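You operate a simulated robot arm through the tools that you are given. There is no shell and no other tool.

The job below is to be done with a simulated robot arm. You get a single attempt, and the scene is never put back.

JOB
Wipe the shop scale's pan, zero it, tare the small white bowl.
Fine: wipe off the chocolate drips with the green cloth and put it back; the bowl stays on the pan. Drop and damage nothing, leave nothing switched on. Touch keys, switches and plugs with dry hands. What is to be rubbed or washed off counts as gone when no trace of it is left.

Only the result counts: the job must be done as asked and must still hold three seconds after the hand-in. Knocking over, shifting, dropping, spilling or breaking anything else fails it. Flat cloth is picked up by pressing the open fingertips on it (5 to 10 N) and closing them slowly along it; thin cloth reads only 2 to 8 mm in the jaws.

ROBOT AND FRAMES
A 7-joint arm with a two-finger parallel gripper, fixed in place. Base frame: the origin is on the floor under the middle of its stand, x ahead of it, y to its left, z up; the work surface is at about z = 800. Units: mm, rad, N and s.
With the tool pointing down near the work surface it reaches from about 100 to 860 mm from the base axis. Its first joint turns from -2.007 to 2.007 rad. Payload 3.91 kg.
Tool frame: the origin (TCP) lies between the finger pads and is the grasp point; the fingertips stand 30 mm ahead of it; z points along the fingers, y is the line along which they close. Largest opening 110 mm; finger width 20, thickness 10; the body of the gripper, 48 by 112 mm, starts 55 mm behind the TCP.
Orientation is told as [roll, pitch, yaw] about the base's x, y, z axes, in that order, counted from this pose: with the fingers straight down and closing along the base's y, the tool's x points along the base's -x, its y along +y and its z along -z.

CONTROLS
- The arm moves only by the tool move_arm. Its argument "commands" is a list of rows, each a list of 6 numbers: the shift along the tool's x, y, z in mm, then the turn, a rotation vector about the tool's x, y, z in rad. In form: [[x, y, z, ax, ay, az], ...]. A call has 1 to 20 rows; each row shifts and turns the commanded pose from where the row before left it, along the tool's axes as they then stand. "fingers" is the opening, from 0 (shut) to 1 (fully open), set as the call begins (left out, the last holds). Rows are played at 5 a second. More than 50 mm and 0.15 rad between two rows, or a gripper value outside its range, and nothing of the call is played. A pose out of reach is approached as far as the arm can. The call stops where the force on the tool passes 40 N (or 10 N more than at its start, if that is more) or the arm is blocked; 0.2 s more then pass. The fingers move at their own pace (about 153 mm/s each) and stop on an object; they squeeze with about 45 N. The grip force told is the motor's: it shows also when the fingers shut on nothing. Time passes only in rows, and 0.2 s behind the last, so rows that do not move let the fingers close. The reply holds the time, the measured pose of the TCP, the force on the tool along the base axes, the opening and the grip force, in the units named above and with some noise, with the torque about the TCP (base axes, N m) and any sound that the robot's microphone picked up, and new pictures: "views" is both (left out), scene, wrist or none.
- Cameras (640 x 400 px; columns grow to the right, rows downward): "scene" is fixed at [220.3, 498.3, 1759.1]; the picture's right is [-0.73, -0.68, 0.00], its down [-0.39, 0.42, -0.82] and it looks along [0.56, -0.60, -0.57] (base axes); focal length 349 px, centre (320, 200). "wrist" rides on the gripper at [72, 17, -103] in the tool frame; the picture's right is [-0.23, 0.97, 0.00], its down [-0.76, -0.18, -0.62] and it looks along [-0.61, -0.14, 0.78] (tool axes); focal length 222 px, centre (320, 200). There is no depth. A picture from a camera that has moved, and an enlarged one, comes with that camera's place and axes in the base frame and with its lens.
- move_column(by): slides the trunk up (or, below 0, down) by that many mm; the arm rides with it, the base frame stays. It gives what a move gives, with no picture.
- inspect(camera, box): a new picture of the part [left, top, right, bottom] of that camera's present view, enlarged. No time passes.
- close_job(): hands the job in; it is judged then, once.

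Nothing tells you positions but the pictures and the camera data. Unless the task says otherwise, let go and move clear before handing in.

The tools are called after "Emit:" as a command line: name --pt "numbers of a row" for each row, then --argument value for the rest, lists and objects as JSON in quotes. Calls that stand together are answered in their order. move_arm: Moves the arm, as the interface text tells. Its arguments: {"type":"object","properties":{"commands":{"type":"array"},"fingers":{"type":"number"},"views":{"type":"string","enum":["both","scene","wrist","none"]}},"required":["commands"]} The other tools are called the same way: move_column (by) moves the trunk up or down; inspect (camera, box) takes an enlarged picture of a part of a camera's view; close_job () hands the job in.

At the start:

```text
t: 0.0
ee_pos: [555.1, 19.1, 1539.4]
tool_rot: [0.0, 0.0, 0.001]
force: [-0.3, 0.2, -0.7]
moment: [0.0, -0.02, -0.02]
finger_gap: 109.8
finger_force: 0.1
trunk travel left (down, up): [-925.0, 65.0]
```

scene: 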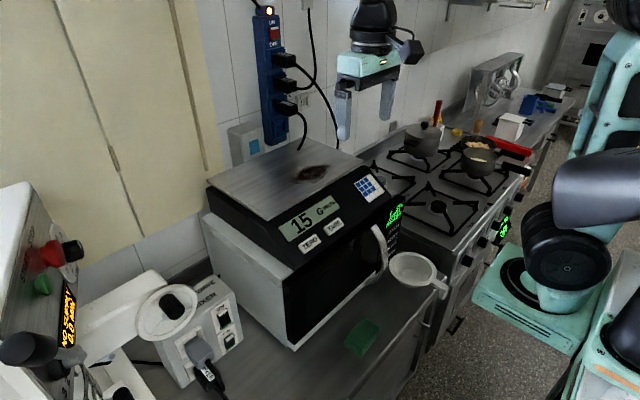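
wrist: 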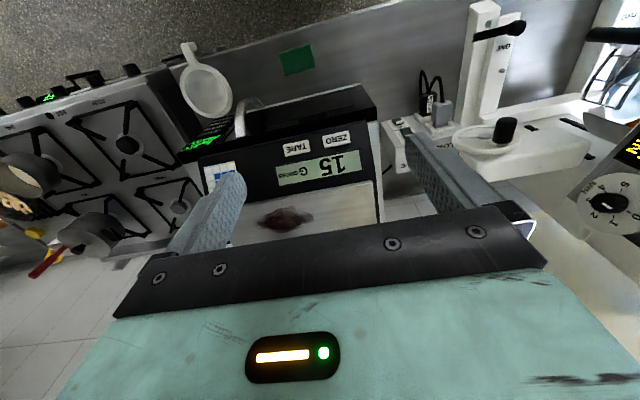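

I see a shop scale sitting on top of a microwave, its pan stained with chocolate, reading 15 G. A green cloth and a small white bowl with a handle are on the counter in front. I'll look closer before moving anything.

Emit:
inspect --camera "scene" --box '[200, 120, 420, 260]'

Emit:
inspect --camera "scene" --box '[300, 230, 500, 370]'

Emit:
inspect --camera "wrist" --box '[160, 20, 400, 240]'

Emit:
inspect --camera "scene" --box '[0, 180, 260, 400]'

Emit:
inspect --camera "scene" --box '[220, 0, 440, 160]'

```text
2.86 times, centred on (310, 190) of scene
camera zoom: at [220.3, 498.3, 1759.1], right [-0.73, -0.68, 0.0], down [-0.39, 0.42, -0.82], along [0.56, -0.6, -0.57], focal length 998 px, centre (349, 229)
```

zoom: 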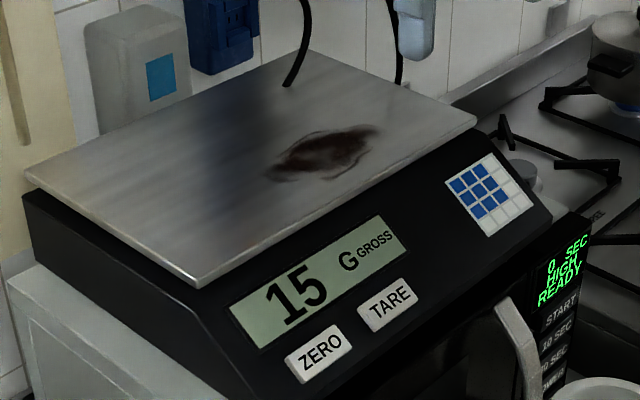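

```text
2.86 times, centred on (400, 300) of scene
camera zoom: at [220.3, 498.3, 1759.1], right [-0.73, -0.68, 0.0], down [-0.39, 0.42, -0.82], along [0.56, -0.6, -0.57], focal length 998 px, centre (91, -86)
```

zoom: 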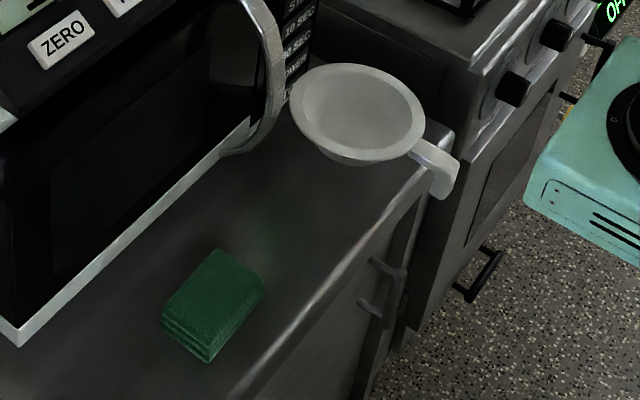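

```text
1.82 times, centred on (280, 130) of wrist
camera zoom: at [483.0, 36.3, 1642.5], right [0.23, 0.97, 0.0], down [0.76, -0.18, 0.62], along [0.61, -0.14, -0.78], focal length 404 px, centre (393, 327)
```

zoom: 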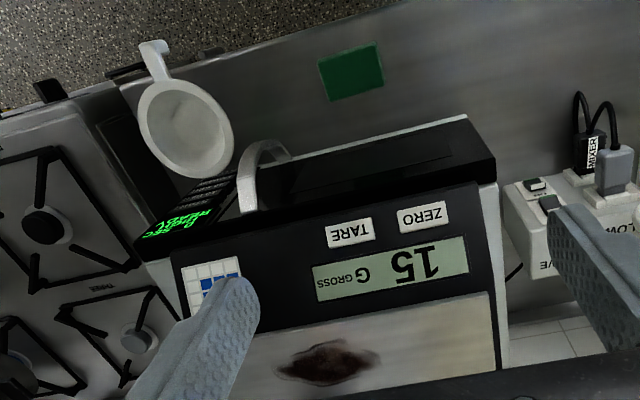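

```text
1.82 times, centred on (130, 290) of scene
camera zoom: at [220.3, 498.3, 1759.1], right [-0.73, -0.68, 0.0], down [-0.39, 0.42, -0.82], along [0.56, -0.6, -0.57], focal length 635 px, centre (666, 36)
```

zoom: 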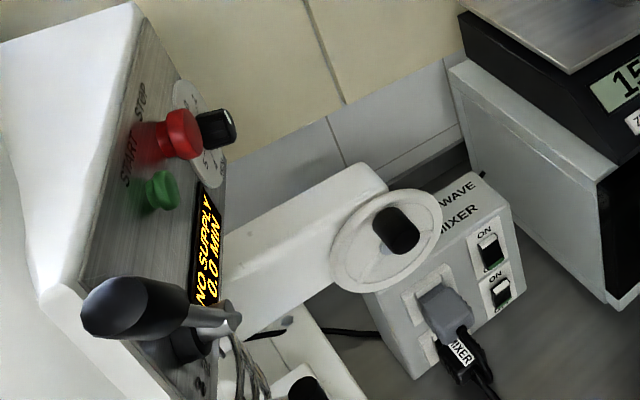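

```text
2.50 times, centred on (330, 80) of scene
camera zoom: at [220.3, 498.3, 1759.1], right [-0.73, -0.68, 0.0], down [-0.39, 0.42, -0.82], along [0.56, -0.6, -0.57], focal length 873 px, centre (295, 500)
```

zoom: 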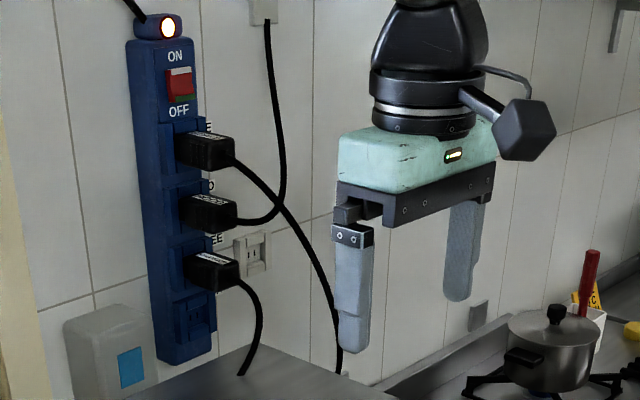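

The geometry triangulates well: the keys are near (696, 27) and (696, -69) at z about 1158, the pan top is near z 1229, the cloth is near (565, -58) and the bowl near (570, -362). Next I'll look more closely at a few other things, including the stove, the bowl and the robot.

Emit:
inspect --camera "scene" --box '[370, 90, 540, 260]'

Emit:
inspect --camera "scene" --box '[440, 0, 640, 400]'

Emit:
inspect --camera "scene" --box '[330, 300, 400, 370]'

Emit:
inspect --camera "scene" --box '[380, 235, 460, 310]'

Emit:
inspect --camera "scene" --box '[270, 150, 350, 200]'

```text
2.35 times, centred on (455, 175) of scene
camera zoom: at [220.3, 498.3, 1759.1], right [-0.73, -0.68, 0.0], down [-0.39, 0.42, -0.82], along [0.56, -0.6, -0.57], focal length 822 px, centre (2, 259)
```

zoom: 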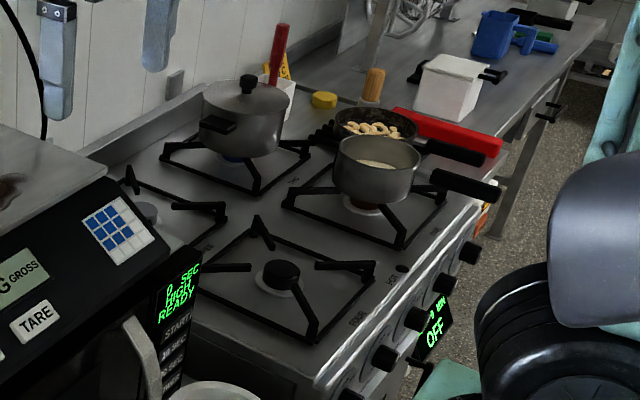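

```text
1.00 times, centred on (540, 200) of scene (not enlarged: the box is as wide or as high as the picture)
camera zoom: at [220.3, 498.3, 1759.1], right [-0.73, -0.68, 0.0], down [-0.39, 0.42, -0.82], along [0.56, -0.6, -0.57], focal length 349 px, centre (100, 200)
```

zoom: 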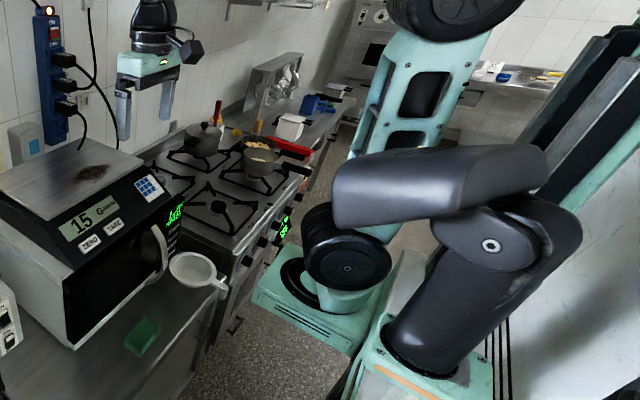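

```text
5.71 times, centred on (365, 335) of scene
camera zoom: at [220.3, 498.3, 1759.1], right [-0.73, -0.68, 0.0], down [-0.39, 0.42, -0.82], along [0.56, -0.6, -0.57], focal length 1995 px, centre (63, -571)
```

zoom: 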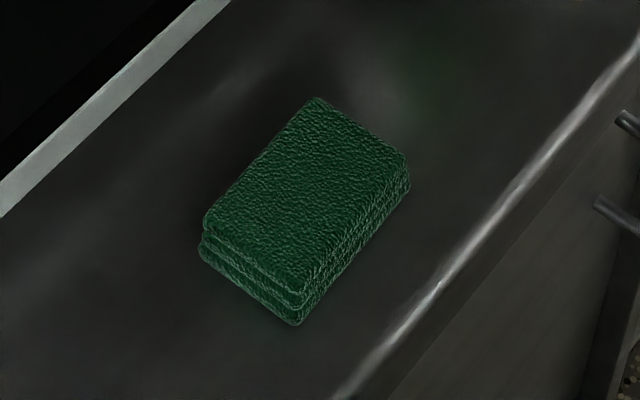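

```text
5.33 times, centred on (420, 272) of scene
camera zoom: at [220.3, 498.3, 1759.1], right [-0.73, -0.68, 0.0], down [-0.39, 0.42, -0.82], along [0.56, -0.6, -0.57], focal length 1862 px, centre (-213, -187)
```

zoom: 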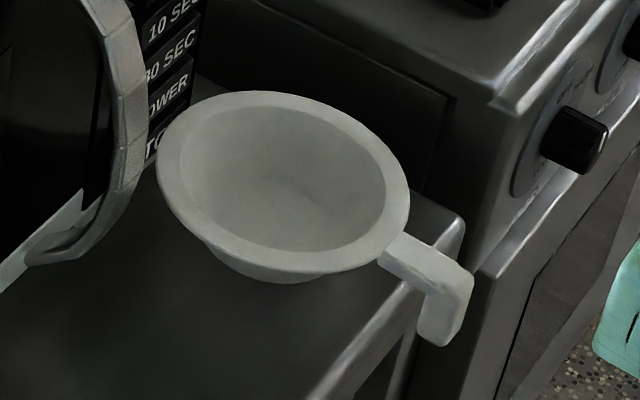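

```text
8.00 times, centred on (310, 175) of scene
camera zoom: at [220.3, 498.3, 1759.1], right [-0.73, -0.68, 0.0], down [-0.39, 0.42, -0.82], along [0.56, -0.6, -0.57], focal length 2793 px, centre (400, 400)
```

zoom: 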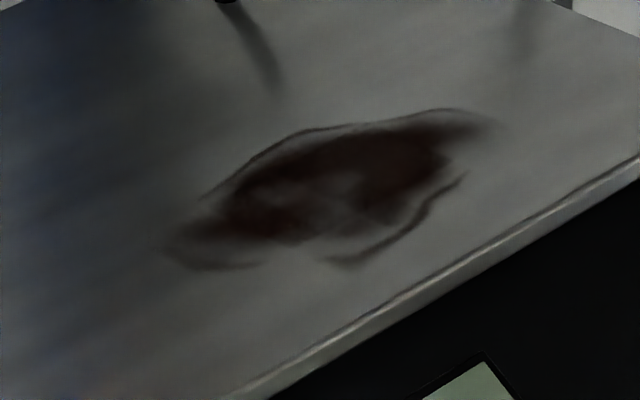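

The cloth is a folded pad of about 61 x 102 x 20 mm, and the bowl has an L-shaped handle pointing toward the robot. I'll lower the trunk in steps, keeping the gripper over the free counter, and check how the arm behaves.

Emit:
move_column --by -300

Emit:
inspect --camera "scene" --box '[0, 0, 640, 400]'

Emit:
inspect --camera "wrist" --box '[0, 0, 640, 400]'

```text
t: 3.0
ee_pos: [555.0, 19.6, 1238.8]
tool_rot: [0.0, 0.0, -0.001]
force: [0.5, -0.5, 0.9]
moment: [0.0, 0.02, 0.01]
finger_gap: 109.8
finger_force: 0.0
trunk travel left (down, up): [-625.0, 365.0]
```

```text
1.00 times, centred on (320, 200) of scene (not enlarged: the box is as wide or as high as the picture)
camera zoom: at [220.3, 498.3, 1759.1], right [-0.73, -0.68, 0.0], down [-0.39, 0.42, -0.82], along [0.56, -0.6, -0.57], focal length 349 px, centre (320, 200)
```

zoom: 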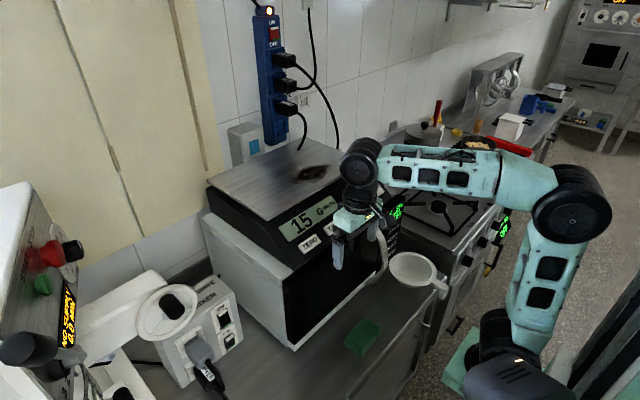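

```text
1.00 times, centred on (320, 200) of wrist (not enlarged: the box is as wide or as high as the picture)
camera zoom: at [483.0, 36.3, 1342.6], right [0.23, 0.97, 0.0], down [0.76, -0.18, 0.62], along [0.61, -0.14, -0.78], focal length 222 px, centre (320, 200)
```

zoom: 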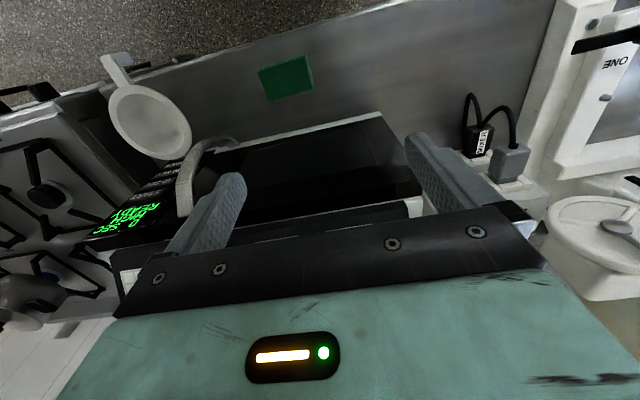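

The arm's elbow stays up and clear, and the forearm rides about 210 mm above the TCP. I'll lower the trunk further, over free counter next to the cloth.

Emit:
move_column --by -280

Emit:
inspect --camera "scene" --box '[0, 0, 640, 400]'

Emit:
inspect --camera "wrist" --box '[0, 0, 640, 400]'

```text
t: 5.8
ee_pos: [554.7, 18.9, 960.0]
tool_rot: [0.0, 0.0, -0.001]
force: [0.3, 0.0, 0.3]
moment: [0.01, -0.01, -0.01]
finger_gap: 109.9
finger_force: 0.1
trunk travel left (down, up): [-345.0, 645.0]
```

```text
1.00 times, centred on (320, 200) of scene (not enlarged: the box is as wide or as high as the picture)
camera zoom: at [220.3, 498.3, 1759.1], right [-0.73, -0.68, 0.0], down [-0.39, 0.42, -0.82], along [0.56, -0.6, -0.57], focal length 349 px, centre (320, 200)
```

zoom: 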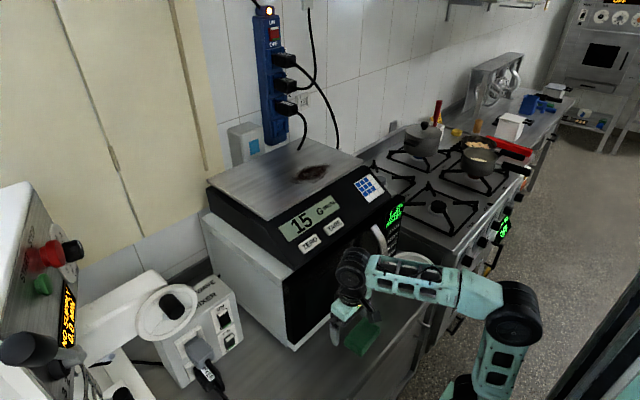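

```text
1.00 times, centred on (320, 200) of wrist (not enlarged: the box is as wide or as high as the picture)
camera zoom: at [482.9, 36.4, 1062.6], right [0.23, 0.97, 0.0], down [0.76, -0.18, 0.62], along [0.61, -0.14, -0.78], focal length 222 px, centre (320, 200)
```

zoom: 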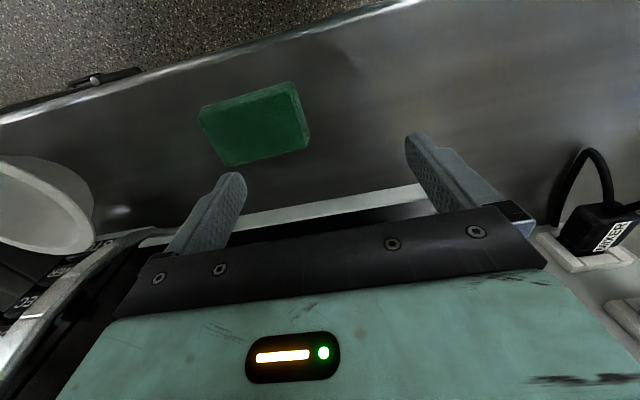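

The gripper is beside the cloth at z = 960. I'll move over the cloth centre at about (562, -57) and turn the tool 90° so the fingers close across its short side.

Emit:
move_arm --pt "-3.6 -38 0 0 0 0" --pt "-3.6 -38 0 0 0 0" --pt "0 0 0 0 0 0.1428" --pt "0 0 0 0 0 0.1428" --pt "0 0 0 0 0 0.1428" --pt "0 0 0 0 0 0.1428" --pt "0 0 0 0 0 0.1428" --pt "0 0 0 0 0 0.1428" --pt "0 0 0 0 0 0.1428" --pt "0 0 0 0 0 0.1428" --pt "0 0 0 0 0 0.1428" --pt "0 0 0 0 0 0.1428" --pt "0 0 0 0 0 0.1428" --fingers 1

```text
t: 8.6
ee_pos: [561.4, -57.0, 959.5]
tool_rot: [0.001, 0.0, -1.574]
force: [-0.2, -0.6, -0.2]
moment: [-0.02, -0.02, -0.01]
finger_gap: 110.0
finger_force: 0.0
trunk travel left (down, up): [-345.0, 645.0]
camera wrist: at [579.7, 16.0, 1062.5], right [0.97, -0.23, 0.0], down [-0.18, -0.76, 0.62], along [-0.14, -0.61, -0.78], focal length 222 px, centre (320, 200)
```

scene: 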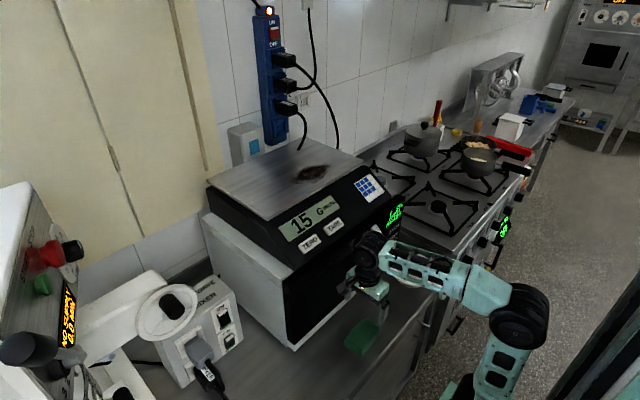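
wrist: 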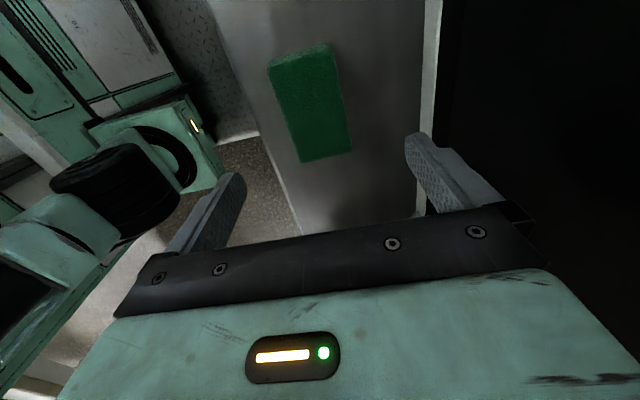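

The fingers straddle the cloth pad, whose centre is near (560, -56). I'll descend until the fingertips are just above the counter, leaving the fingers open.

Emit:
move_arm --pt "0 0 35 0 0 0" --pt "0 0 35 0 0 0" --pt "0 0 30 0 0 0" --pt "0 0 14 0 0 0" --pt "0 0 8 0 0 0" --fingers 1

```text
t: 9.8
ee_pos: [563.6, -57.5, 837.6]
tool_rot: [0.002, -0.001, -1.569]
force: [0.1, -0.4, 0.5]
moment: [-0.05, -0.01, -0.02]
finger_gap: 110.1
finger_force: 0.0
trunk travel left (down, up): [-345.0, 645.0]
camera wrist: at [580.1, 15.3, 941.0], right [0.97, -0.23, 0.0], down [-0.18, -0.76, 0.62], along [-0.14, -0.61, -0.78], focal length 222 px, centre (320, 200)
```

scene: 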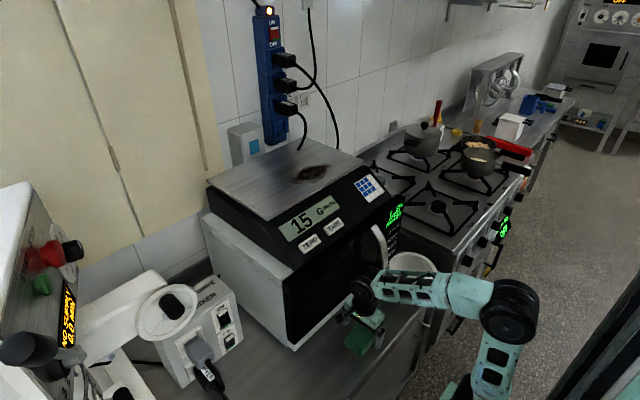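
wrist: 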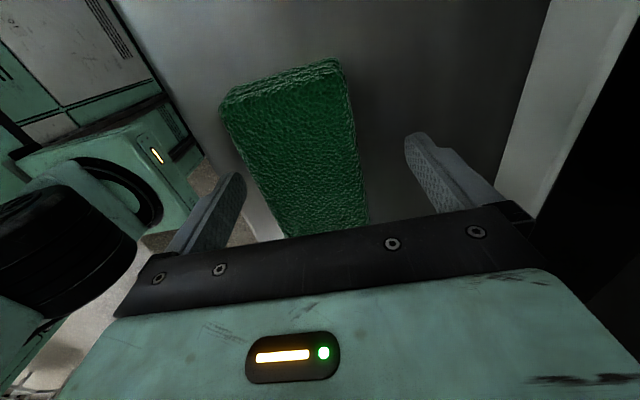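

The fingertips are at about z = 808 on either side of the pad, with no contact yet. I'll close in steps and watch the gap.

Emit:
move_arm --pt "0 0 0 0 0 0" --pt "0 0 0 0 0 0" --fingers 0.65 --views "none"

Emit:
move_arm --pt "0 0 0 0 0 0" --pt "0 0 0 0 0 0" --fingers 0.55 --views "wrist"

```text
t: 10.4
ee_pos: [563.0, -57.7, 837.5]
tool_rot: [0.0, 0.0, -1.571]
force: [-0.4, 0.3, 1.2]
moment: [0.01, -0.01, -0.02]
finger_gap: 71.5
finger_force: 0.0
trunk travel left (down, up): [-345.0, 645.0]
```

```text
t: 11.0
ee_pos: [562.4, -56.5, 837.6]
tool_rot: [0.001, 0.0, -1.569]
force: [-0.3, 0.4, -0.3]
moment: [0.01, -0.01, 0.03]
finger_gap: 65.0
finger_force: 45.1
trunk travel left (down, up): [-345.0, 645.0]
camera wrist: at [580.0, 15.3, 941.2], right [0.97, -0.23, 0.0], down [-0.18, -0.76, 0.62], along [-0.14, -0.61, -0.78], focal length 222 px, centre (320, 200)
```

wrist: 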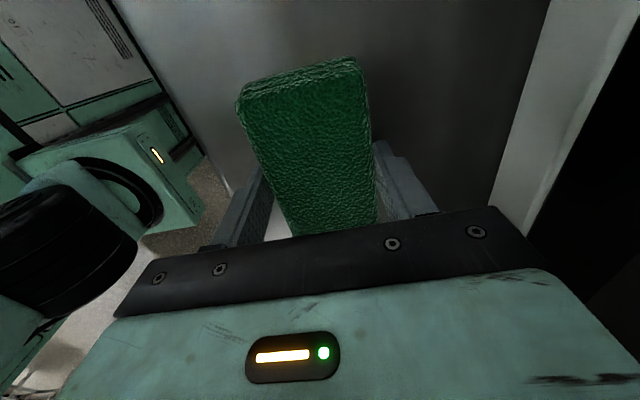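

The pad holds firm in the jaws at 65 mm, so it behaves like a solid pad. I'll lift it a little and check the grip before raising the trunk.

Emit:
move_arm --pt "0 0 0 0 0 0" --pt "0 0 -10 0 0 0" --pt "0 0 -20 0 0 0" --pt "0 0 -30 0 0 0" --fingers 0.45 --views "both"

```text
t: 12.0
ee_pos: [563.2, -57.3, 897.1]
tool_rot: [-0.001, 0.0, -1.57]
force: [0.2, -0.7, 0.2]
moment: [-0.02, 0.02, 0.0]
finger_gap: 65.2
finger_force: 45.2
trunk travel left (down, up): [-345.0, 645.0]
camera wrist: at [579.6, 14.8, 1000.6], right [0.97, -0.23, 0.0], down [-0.18, -0.76, 0.62], along [-0.14, -0.61, -0.78], focal length 222 px, centre (320, 200)
```

scene: 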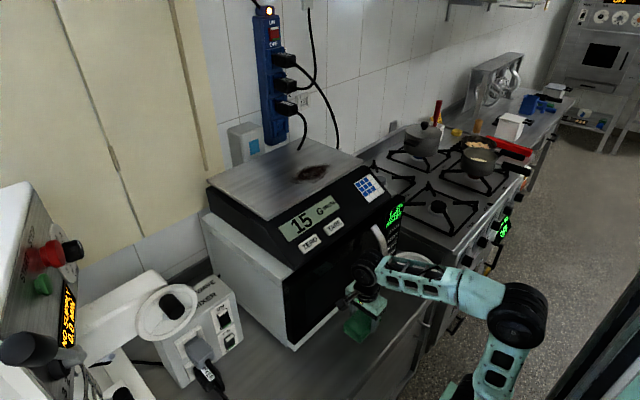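
wrist: 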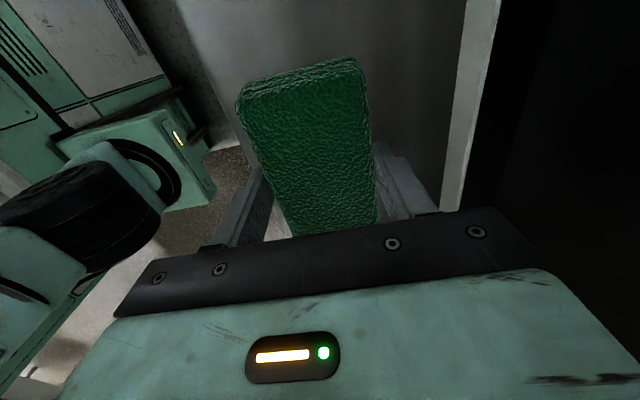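

The cloth is lifted and steady. I'll raise the trunk so the pad ends up well above pan height.

Emit:
move_column --by 450

Emit:
inspect --camera "scene" --box '[0, 0, 640, 400]'

```text
refused: 450 is not a number from -400 to 400
```

```text
1.00 times, centred on (320, 200) of scene (not enlarged: the box is as wide or as high as the picture)
camera zoom: at [220.3, 498.3, 1759.1], right [-0.73, -0.68, 0.0], down [-0.39, 0.42, -0.82], along [0.56, -0.6, -0.57], focal length 349 px, centre (320, 200)
```

zoom: 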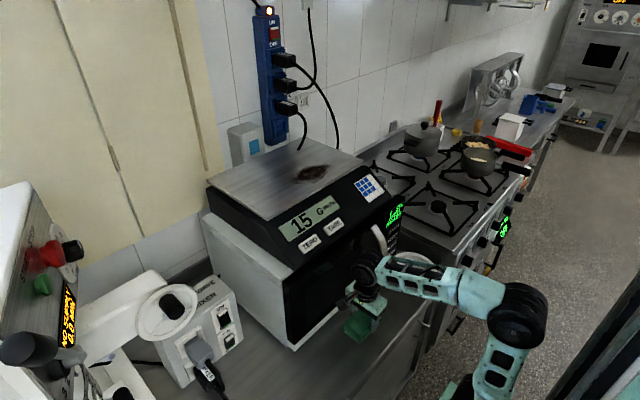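

A single trunk move is limited to 400 mm, so I'll split it in two.

Emit:
move_column --by 250

Emit:
move_column --by 210

Emit:
inspect --camera "scene" --box '[0, 0, 640, 400]'

Emit:
inspect --camera "wrist" --box '[0, 0, 640, 400]'

```text
t: 14.6
ee_pos: [563.4, -58.4, 1148.0]
tool_rot: [-0.001, 0.0, -1.57]
force: [0.6, -0.2, -0.2]
moment: [0.01, 0.03, -0.03]
finger_gap: 65.0
finger_force: 45.2
trunk travel left (down, up): [-595.0, 395.0]
```

```text
t: 16.9
ee_pos: [563.5, -57.7, 1358.5]
tool_rot: [-0.001, 0.0, -1.569]
force: [-1.6, -0.1, -0.5]
moment: [0.0, -0.02, -0.01]
finger_gap: 65.0
finger_force: 44.7
trunk travel left (down, up): [-805.0, 185.0]
```

```text
1.00 times, centred on (320, 200) of scene (not enlarged: the box is as wide or as high as the picture)
camera zoom: at [220.3, 498.3, 1759.1], right [-0.73, -0.68, 0.0], down [-0.39, 0.42, -0.82], along [0.56, -0.6, -0.57], focal length 349 px, centre (320, 200)
```

zoom: 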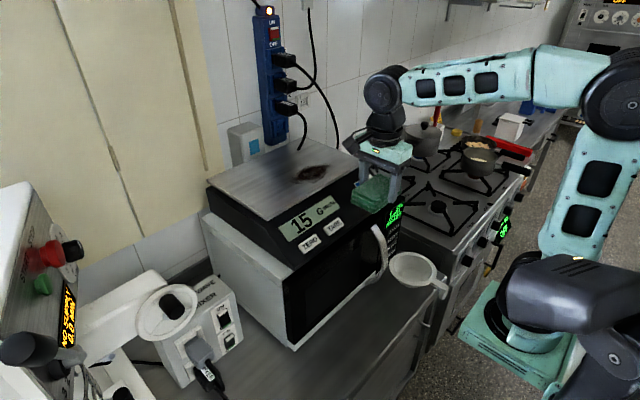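

```text
1.00 times, centred on (320, 200) of wrist (not enlarged: the box is as wide or as high as the picture)
camera zoom: at [579.7, 14.9, 1460.4], right [0.97, -0.23, 0.0], down [-0.18, -0.76, 0.62], along [-0.14, -0.61, -0.78], focal length 222 px, centre (320, 200)
```

zoom: 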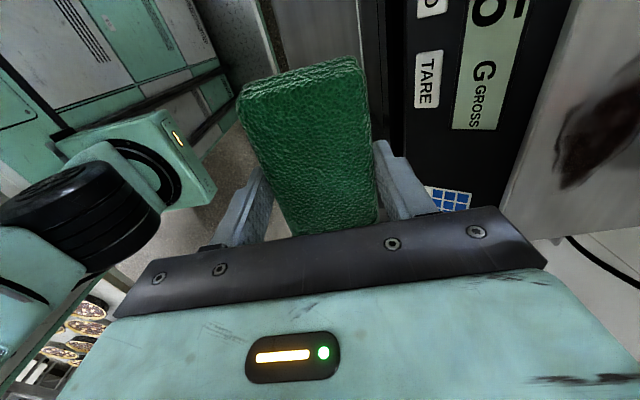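

The pad is at z of about 1320, above everything nearby. I'll turn back to yaw 0 so its long side points along x, then advance partway over the pan to look at the stain.

Emit:
move_arm --pt "0 0 0 0 0 -0.1428" --pt "0 0 0 0 0 -0.1428" --pt "0 0 0 0 0 -0.1428" --pt "0 0 0 0 0 -0.1428" --pt "0 0 0 0 0 -0.1428" --pt "0 0 0 0 0 -0.1428" --pt "0 0 0 0 0 -0.1428" --pt "0 0 0 0 0 -0.1428" --pt "0 0 0 0 0 -0.1428" --pt "0 0 0 0 0 -0.1428" --pt "0 0 0 0 0 -0.1428" --pt "-30 -20 0 0 0 0" --pt "-30 -20 0 0 0 0" --fingers 0.45

```text
t: 19.7
ee_pos: [621.5, -99.3, 1356.6]
tool_rot: [0.0, 0.0, 0.004]
force: [0.0, -0.4, -1.2]
moment: [-0.01, 0.0, 0.03]
finger_gap: 64.9
finger_force: 44.9
trunk travel left (down, up): [-805.0, 185.0]
camera wrist: at [548.9, -81.9, 1460.8], right [0.23, 0.97, 0.0], down [0.76, -0.18, 0.62], along [0.61, -0.14, -0.78], focal length 222 px, centre (320, 200)
```

scene: 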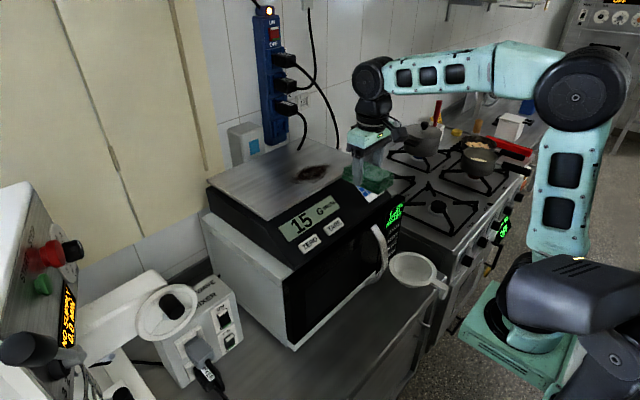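
wrist: 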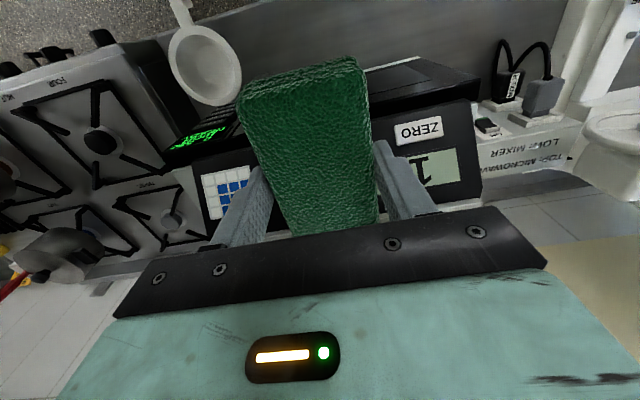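

The stain spans roughly x 808–897 and y −68 to −226, which is near the arm's reach limit. To gain horizontal reach I'll raise the trunk and lower the arm by the same amount, bringing the wrist closer to shoulder height.

Emit:
move_column --by 170

Emit:
move_arm --pt "0 0 30 0 0 0" --pt "0 0 35 0 0 0" --pt "0 0 35 0 0 0" --pt "0 0 35 0 0 0" --pt "0 0 35 0 0 0" --pt "-30 -5 0 0 0 0" --pt "-40 -5 0 0 0 0" --pt "-40 0 0 0 0 0" --fingers 0.45

```text
t: 21.6
ee_pos: [621.0, -99.2, 1528.1]
tool_rot: [0.001, 0.0, 0.0]
force: [-0.1, -0.4, -1.4]
moment: [0.0, 0.03, 0.01]
finger_gap: 64.9
finger_force: 45.4
trunk travel left (down, up): [-975.0, 15.0]
```

```text
t: 23.4
ee_pos: [729.5, -109.3, 1357.7]
tool_rot: [0.001, 0.0, -0.002]
force: [-0.6, -1.1, -0.7]
moment: [0.0, -0.01, 0.01]
finger_gap: 65.1
finger_force: 44.7
trunk travel left (down, up): [-975.0, 15.0]
camera wrist: at [657.2, -92.5, 1461.1], right [0.23, 0.97, 0.0], down [0.76, -0.18, 0.62], along [0.61, -0.14, -0.78], focal length 222 px, centre (320, 200)
```

scene: 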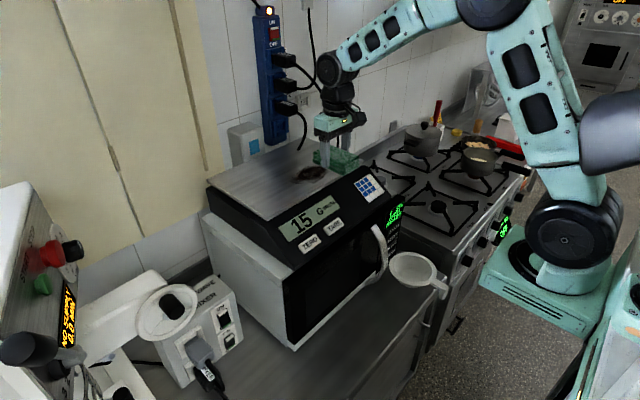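
wrist: 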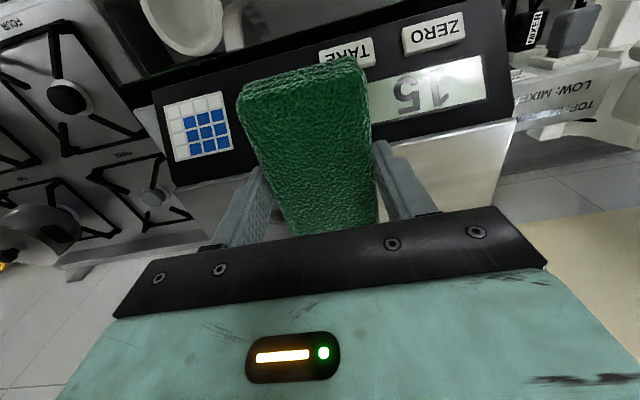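

The arm now has better extension. I'll go to the left end of the stain near (830, -80) and stay high.

Emit:
move_arm --pt "-35 10 0 0 0 0" --pt "-35 10 0 0 0 0" --pt "-30 9 0 0 0 0" --pt "0 0 30 0 0 0" --pt "0 0 30 0 0 0" --fingers 0.45

```text
t: 24.6
ee_pos: [831.9, -80.5, 1297.6]
tool_rot: [0.0, 0.001, 0.001]
force: [0.4, 0.0, -1.0]
moment: [0.03, -0.01, 0.02]
finger_gap: 64.9
finger_force: 45.3
trunk travel left (down, up): [-975.0, 15.0]
camera wrist: at [759.3, -64.3, 1400.3], right [0.23, 0.97, 0.0], down [0.76, -0.18, 0.62], along [0.61, -0.14, -0.78], focal length 222 px, centre (320, 200)
```

scene: 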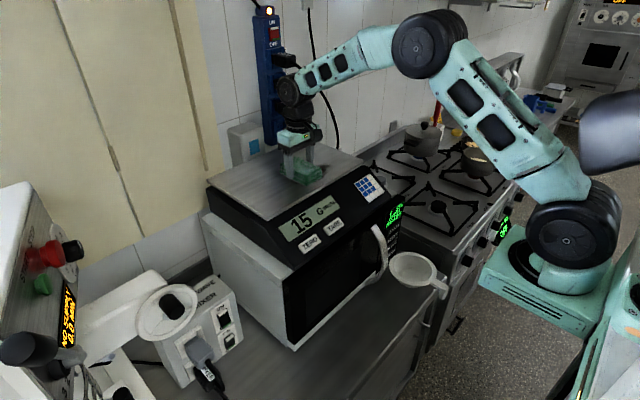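
wrist: 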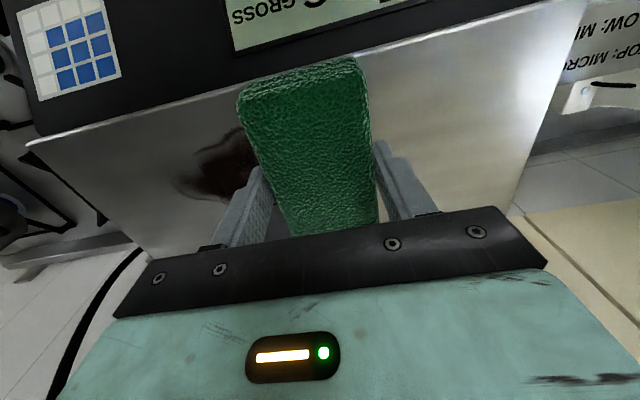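

The arm still has bend left, so reach looks fine. I'll shift the pad to x of about 848 and descend gently until it touches the pan.

Emit:
move_arm --pt "-16 10 0 0 0 0" --pt "0 0 15 0 0 0" --pt "0 0 9 0 0 0" --pt "0 0 0 0 0 0" --fingers 0.45 --views "none"

Emit:
inspect --camera "scene" --box '[220, 110, 400, 260]'

```text
t: 25.6
ee_pos: [848.6, -69.6, 1274.0]
tool_rot: [0.0, -0.001, 0.0]
force: [-0.7, 0.9, -1.0]
moment: [-0.01, -0.02, 0.0]
finger_gap: 65.2
finger_force: 45.0
trunk travel left (down, up): [-975.0, 15.0]
```

```text
2.67 times, centred on (310, 185) of scene
camera zoom: at [220.3, 498.3, 1759.1], right [-0.73, -0.68, 0.0], down [-0.39, 0.42, -0.82], along [0.56, -0.6, -0.57], focal length 931 px, centre (347, 240)
```

zoom: 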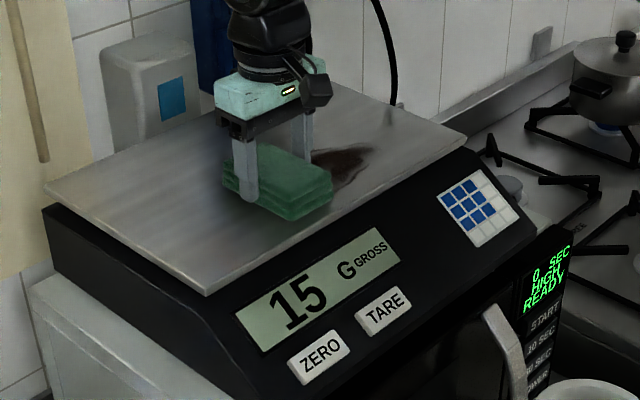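

The pad is just above the pan. I'll descend in small steps and watch the force.

Emit:
move_arm --pt "0 0 2 0 0 0" --pt "0 0 2 0 0 0" --pt "0 0 1 0 0 0" --views "none"

Emit:
move_arm --pt "0 0 1 0 0 0" --pt "0 0 1 0 0 0" --views "none"

```text
t: 26.4
ee_pos: [847.3, -69.3, 1270.5]
tool_rot: [-0.002, -0.002, 0.001]
force: [0.1, -1.1, 5.3]
moment: [0.03, 0.35, 0.07]
finger_gap: 64.8
finger_force: 45.2
trunk travel left (down, up): [-975.0, 15.0]
```

```text
t: 27.0
ee_pos: [847.5, -68.7, 1268.0]
tool_rot: [0.0, -0.003, -0.001]
force: [0.2, 0.6, 18.0]
moment: [-0.03, 0.77, 0.03]
finger_gap: 65.3
finger_force: 44.8
trunk travel left (down, up): [-975.0, 15.0]
```

Contact was at about z = 1270. The moment shows the near edge of the pad is pressing first, so I'll ease off and pitch slightly to seat it flat.

Emit:
move_arm --pt "0 0 -1.5 0 0 0" --pt "0 0 0 0 0.015 0" --pt "0 0 0 0 0 0" --views "none"

Emit:
inspect --camera "scene" --box '[260, 130, 360, 200]'

```text
t: 27.8
ee_pos: [847.9, -69.7, 1268.6]
tool_rot: [0.0, 0.012, 0.001]
force: [4.5, 0.0, 16.6]
moment: [0.02, -1.1, 0.03]
finger_gap: 64.8
finger_force: 44.9
trunk travel left (down, up): [-975.0, 15.0]
```

```text
5.71 times, centred on (310, 165) of scene
camera zoom: at [220.3, 498.3, 1759.1], right [-0.73, -0.68, 0.0], down [-0.39, 0.42, -0.82], along [0.56, -0.6, -0.57], focal length 1995 px, centre (377, 400)
```

zoom: 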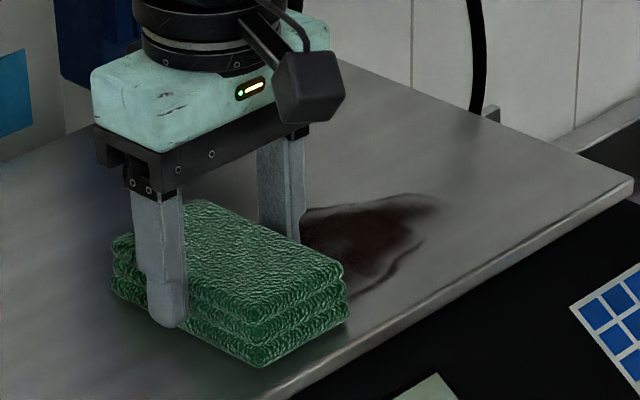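

That slightly overcorrected. I'll split the difference and lighten the press.

Emit:
move_arm --pt "0 0 -1 0 -0.008 0" --pt "0 0 0 0 0 0" --views "none"

```text
t: 28.4
ee_pos: [846.7, -70.0, 1268.0]
tool_rot: [0.0, 0.008, 0.0]
force: [6.7, 0.4, 14.7]
moment: [0.03, -1.05, 0.02]
finger_gap: 64.9
finger_force: 44.6
trunk travel left (down, up): [-975.0, 15.0]
```

The residual friction is confusing the reading. I'll lift free by a few mm and read again, then touch down afresh.

Emit:
move_arm --pt "0 0 -4 0 0 0" --pt "0 0 -4 0 0 0" --pt "0 0 0 0 0 0" --views "scene"

Emit:
inspect --camera "scene" --box '[260, 130, 360, 200]'

```text
t: 29.2
ee_pos: [847.0, -70.6, 1276.4]
tool_rot: [0.001, 0.008, -0.001]
force: [0.0, 0.3, 0.1]
moment: [-0.02, -0.01, 0.01]
finger_gap: 65.0
finger_force: 45.1
trunk travel left (down, up): [-975.0, 15.0]
```

scene: 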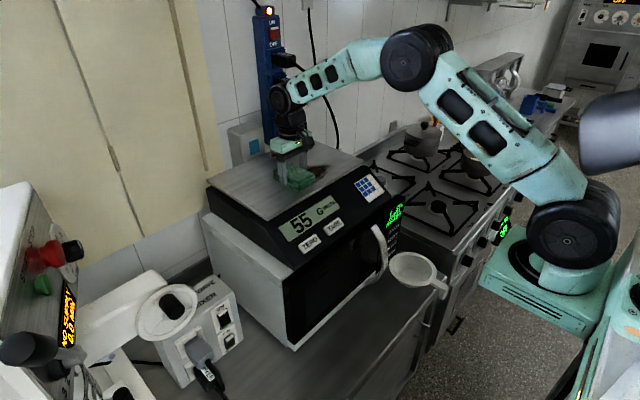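

```text
5.71 times, centred on (310, 165) of scene
camera zoom: at [220.3, 498.3, 1759.1], right [-0.73, -0.68, 0.0], down [-0.39, 0.42, -0.82], along [0.56, -0.6, -0.57], focal length 1995 px, centre (377, 400)
```

zoom: 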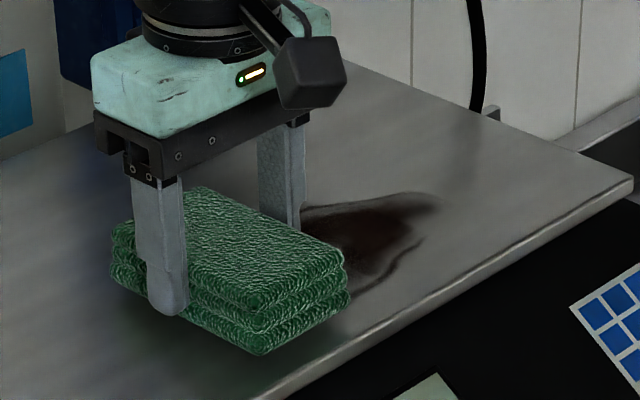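

Free air reads zero. I'll touch down again in small steps.

Emit:
move_arm --pt "0 0 3 0 0 0" --pt "0 0 2 0 0 0" --pt "0 0 0 0 0 0" --views "none"

Emit:
move_arm --pt "0 0 1 0 0 0" --pt "0 0 0 0 0 0" --views "none"

```text
t: 30.0
ee_pos: [847.2, -70.1, 1271.3]
tool_rot: [0.0, 0.006, 0.001]
force: [-1.2, 0.1, -0.5]
moment: [0.02, 0.03, 0.0]
finger_gap: 65.2
finger_force: 44.7
trunk travel left (down, up): [-975.0, 15.0]
```

```text
t: 30.6
ee_pos: [847.1, -70.3, 1271.0]
tool_rot: [-0.001, 0.007, 0.0]
force: [-1.0, 0.5, -0.5]
moment: [0.01, 0.0, -0.01]
finger_gap: 65.1
finger_force: 45.2
trunk travel left (down, up): [-975.0, 15.0]
```

Emit:
move_arm --pt "0 0 1 0 0 0" --pt "0 0 0 0 0 0" --views "none"

Emit:
move_arm --pt "0 0 1 0 0 0" --pt "0 0 0 0 0 0" --views "none"

```text
t: 31.2
ee_pos: [847.8, -70.3, 1270.1]
tool_rot: [-0.002, 0.008, -0.001]
force: [1.1, -0.5, 2.2]
moment: [-0.03, -0.18, -0.03]
finger_gap: 65.1
finger_force: 45.6
trunk travel left (down, up): [-975.0, 15.0]
```

```text
t: 31.8
ee_pos: [848.1, -69.1, 1269.2]
tool_rot: [0.001, 0.005, 0.0]
force: [-2.0, 0.9, 6.8]
moment: [0.01, -0.32, 0.02]
finger_gap: 64.6
finger_force: 45.3
trunk travel left (down, up): [-975.0, 15.0]
```

Contact is now about 7 N toward the far edge. I'll trim the pitch a hair and then start the wipe along −y.

Emit:
move_arm --pt "0 0 0 0 -0.004 0" --pt "0 0 0.5 0 0 0" --pt "0 0 0 0 0 0" --views "none"

```text
t: 32.6
ee_pos: [847.2, -70.8, 1269.3]
tool_rot: [-0.001, 0.001, 0.0]
force: [-1.9, 2.7, 8.3]
moment: [0.07, 0.22, 0.01]
finger_gap: 65.2
finger_force: 45.2
trunk travel left (down, up): [-975.0, 15.0]
```

The press is balanced at about 8 N. I'll start wiping to the right across the stain, first stretch.

Emit:
move_arm --pt "0 -12 0 0 0 0" --pt "0 -12 0 0 0 0" --pt "0 -12 0 0 0 0" --pt "0 -12 0 0 0 0" --views "both"

Emit:
inspect --camera "scene" --box '[240, 120, 380, 260]'

```text
t: 33.6
ee_pos: [846.7, -117.9, 1268.6]
tool_rot: [-0.001, 0.003, -0.001]
force: [0.7, 4.2, 11.3]
moment: [0.18, 0.31, -0.14]
finger_gap: 65.0
finger_force: 44.9
trunk travel left (down, up): [-975.0, 15.0]
camera wrist: at [774.7, -100.6, 1372.1], right [0.23, 0.97, 0.0], down [0.76, -0.18, 0.62], along [0.61, -0.14, -0.78], focal length 222 px, centre (320, 200)
```

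scene: 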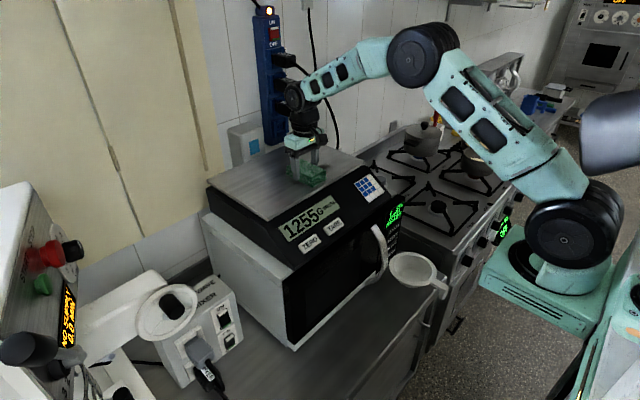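
wrist: 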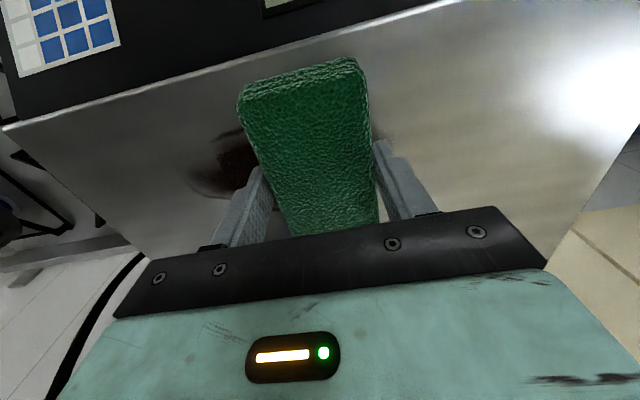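

```text
2.86 times, centred on (310, 190) of scene
camera zoom: at [220.3, 498.3, 1759.1], right [-0.73, -0.68, 0.0], down [-0.39, 0.42, -0.82], along [0.56, -0.6, -0.57], focal length 998 px, centre (349, 229)
```

zoom: 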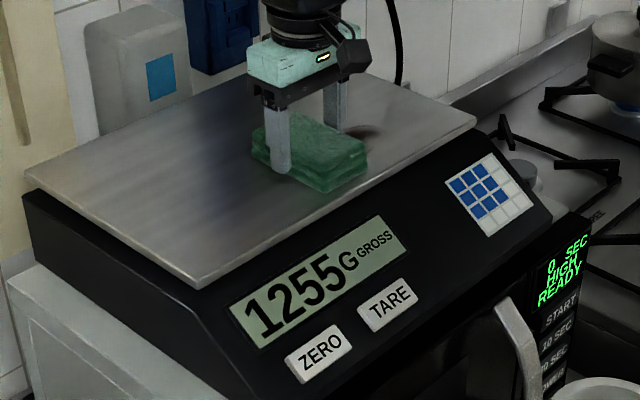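

The scale reads the wiping pressure live, and the wiped left part looks clean. I'll continue to the right end of the stain.

Emit:
move_arm --pt "0 -12 0 0 0 0" --pt "0 -12 0 0 0 0" --pt "0 -12 0 0 0 0" --pt "0 -12 0 0 0 0" --views "none"

Emit:
move_arm --pt "0 -12 0 0 0 0" --pt "0 -12 0 0 0 0" --pt "0 -12 0 0 0 0" --pt "0 -12 0 0 0 0" --pt "0 -10 0 0 0 0" --views "both"

Emit:
inspect --camera "scene" --box '[240, 120, 380, 260]'

```text
t: 34.6
ee_pos: [847.3, -163.7, 1269.3]
tool_rot: [-0.002, 0.003, 0.0]
force: [-1.4, 3.1, 10.1]
moment: [0.14, -0.32, 0.07]
finger_gap: 65.1
finger_force: 45.3
trunk travel left (down, up): [-975.0, 15.0]
```

```text
t: 35.8
ee_pos: [847.6, -222.4, 1269.1]
tool_rot: [0.0, 0.003, 0.001]
force: [-0.3, 3.8, 10.4]
moment: [0.18, -0.02, -0.07]
finger_gap: 65.2
finger_force: 45.1
trunk travel left (down, up): [-975.0, 15.0]
camera wrist: at [774.8, -205.7, 1372.2], right [0.23, 0.97, 0.0], down [0.76, -0.18, 0.62], along [0.61, -0.14, -0.78], focal length 222 px, centre (320, 200)
```

scene: 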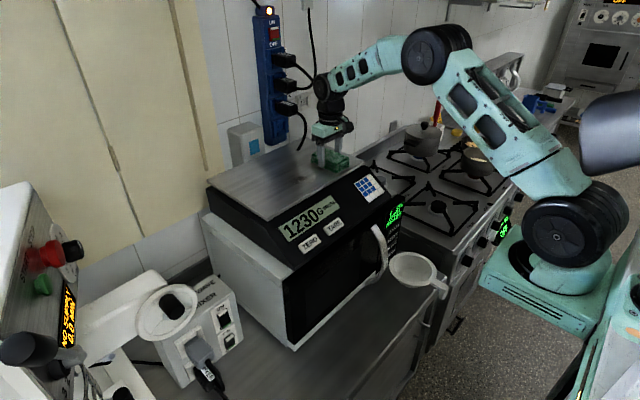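
wrist: 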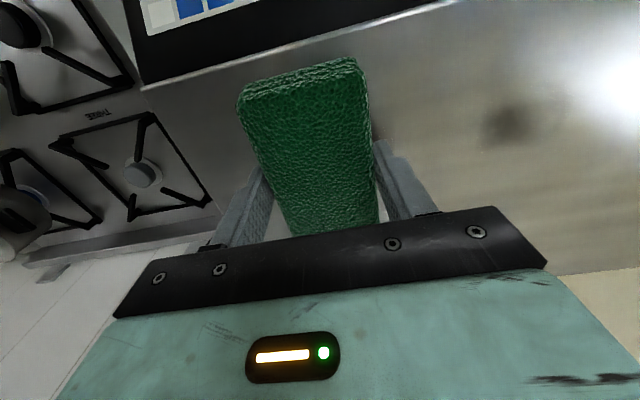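

```text
2.86 times, centred on (310, 190) of scene
camera zoom: at [220.3, 498.3, 1759.1], right [-0.73, -0.68, 0.0], down [-0.39, 0.42, -0.82], along [0.56, -0.6, -0.57], focal length 998 px, centre (349, 229)
```

zoom: 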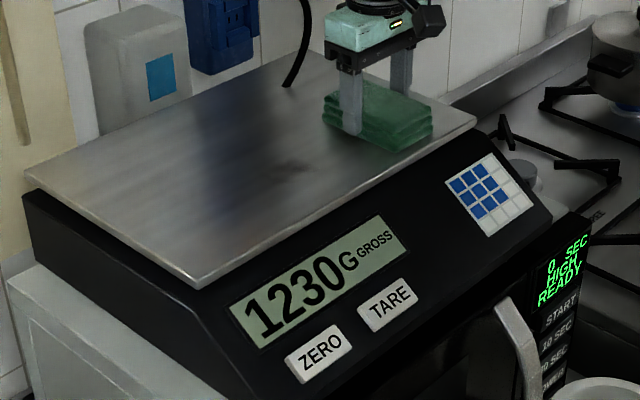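

Most of the stain is gone in one pass, but a faint patch remains near the middle. I'll sweep back over it.

Emit:
move_arm --pt "0 12 0 0 0 0" --pt "0 12 0 0 0 0" --pt "0 12 0 0 0 0" --pt "0 12 0 0 0 0" --pt "0 12 0 0 0 0" --pt "0 12 0 0 0 0" --pt "0 12 0 0 0 0" --pt "0 12 0 0 0 0" --views "none"

Emit:
move_arm --pt "0 12 0 0 0 0" --pt "0 12 0 0 0 0" --pt "0 12 0 0 0 0" --pt "0 12 0 0 0 0" --pt "0 12 0 0 0 0" --pt "0 10 0 0 0 0" --views "wrist"

Emit:
inspect --camera "scene" --box '[240, 120, 380, 260]'

```text
t: 37.6
ee_pos: [847.6, -127.1, 1268.6]
tool_rot: [0.004, 0.004, 0.002]
force: [-1.2, -0.9, 5.9]
moment: [-0.15, -0.22, -0.01]
finger_gap: 65.0
finger_force: 45.5
trunk travel left (down, up): [-975.0, 15.0]
```

```text
t: 39.0
ee_pos: [848.8, -58.6, 1269.7]
tool_rot: [0.0, 0.003, 0.0]
force: [-0.7, -0.1, 3.3]
moment: [-0.03, 0.04, 0.01]
finger_gap: 65.0
finger_force: 44.9
trunk travel left (down, up): [-975.0, 15.0]
camera wrist: at [776.2, -40.9, 1372.8], right [0.23, 0.97, 0.0], down [0.76, -0.18, 0.62], along [0.6, -0.14, -0.78], focal length 222 px, centre (320, 200)
```

wrist: 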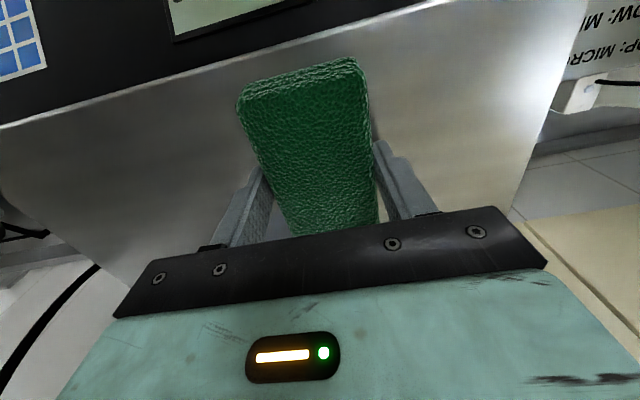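

```text
2.86 times, centred on (310, 190) of scene
camera zoom: at [220.3, 498.3, 1759.1], right [-0.73, -0.68, 0.0], down [-0.39, 0.42, -0.82], along [0.56, -0.6, -0.57], focal length 998 px, centre (349, 229)
```

zoom: 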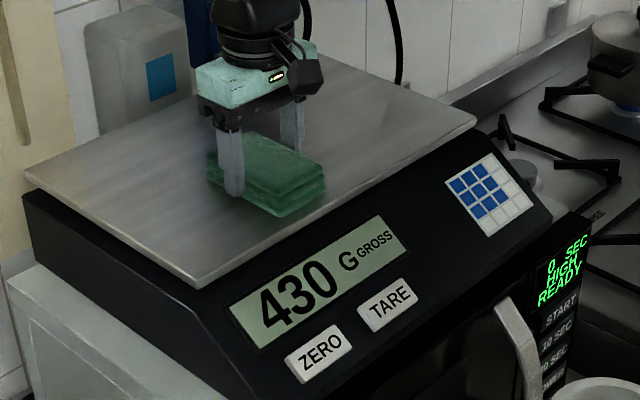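

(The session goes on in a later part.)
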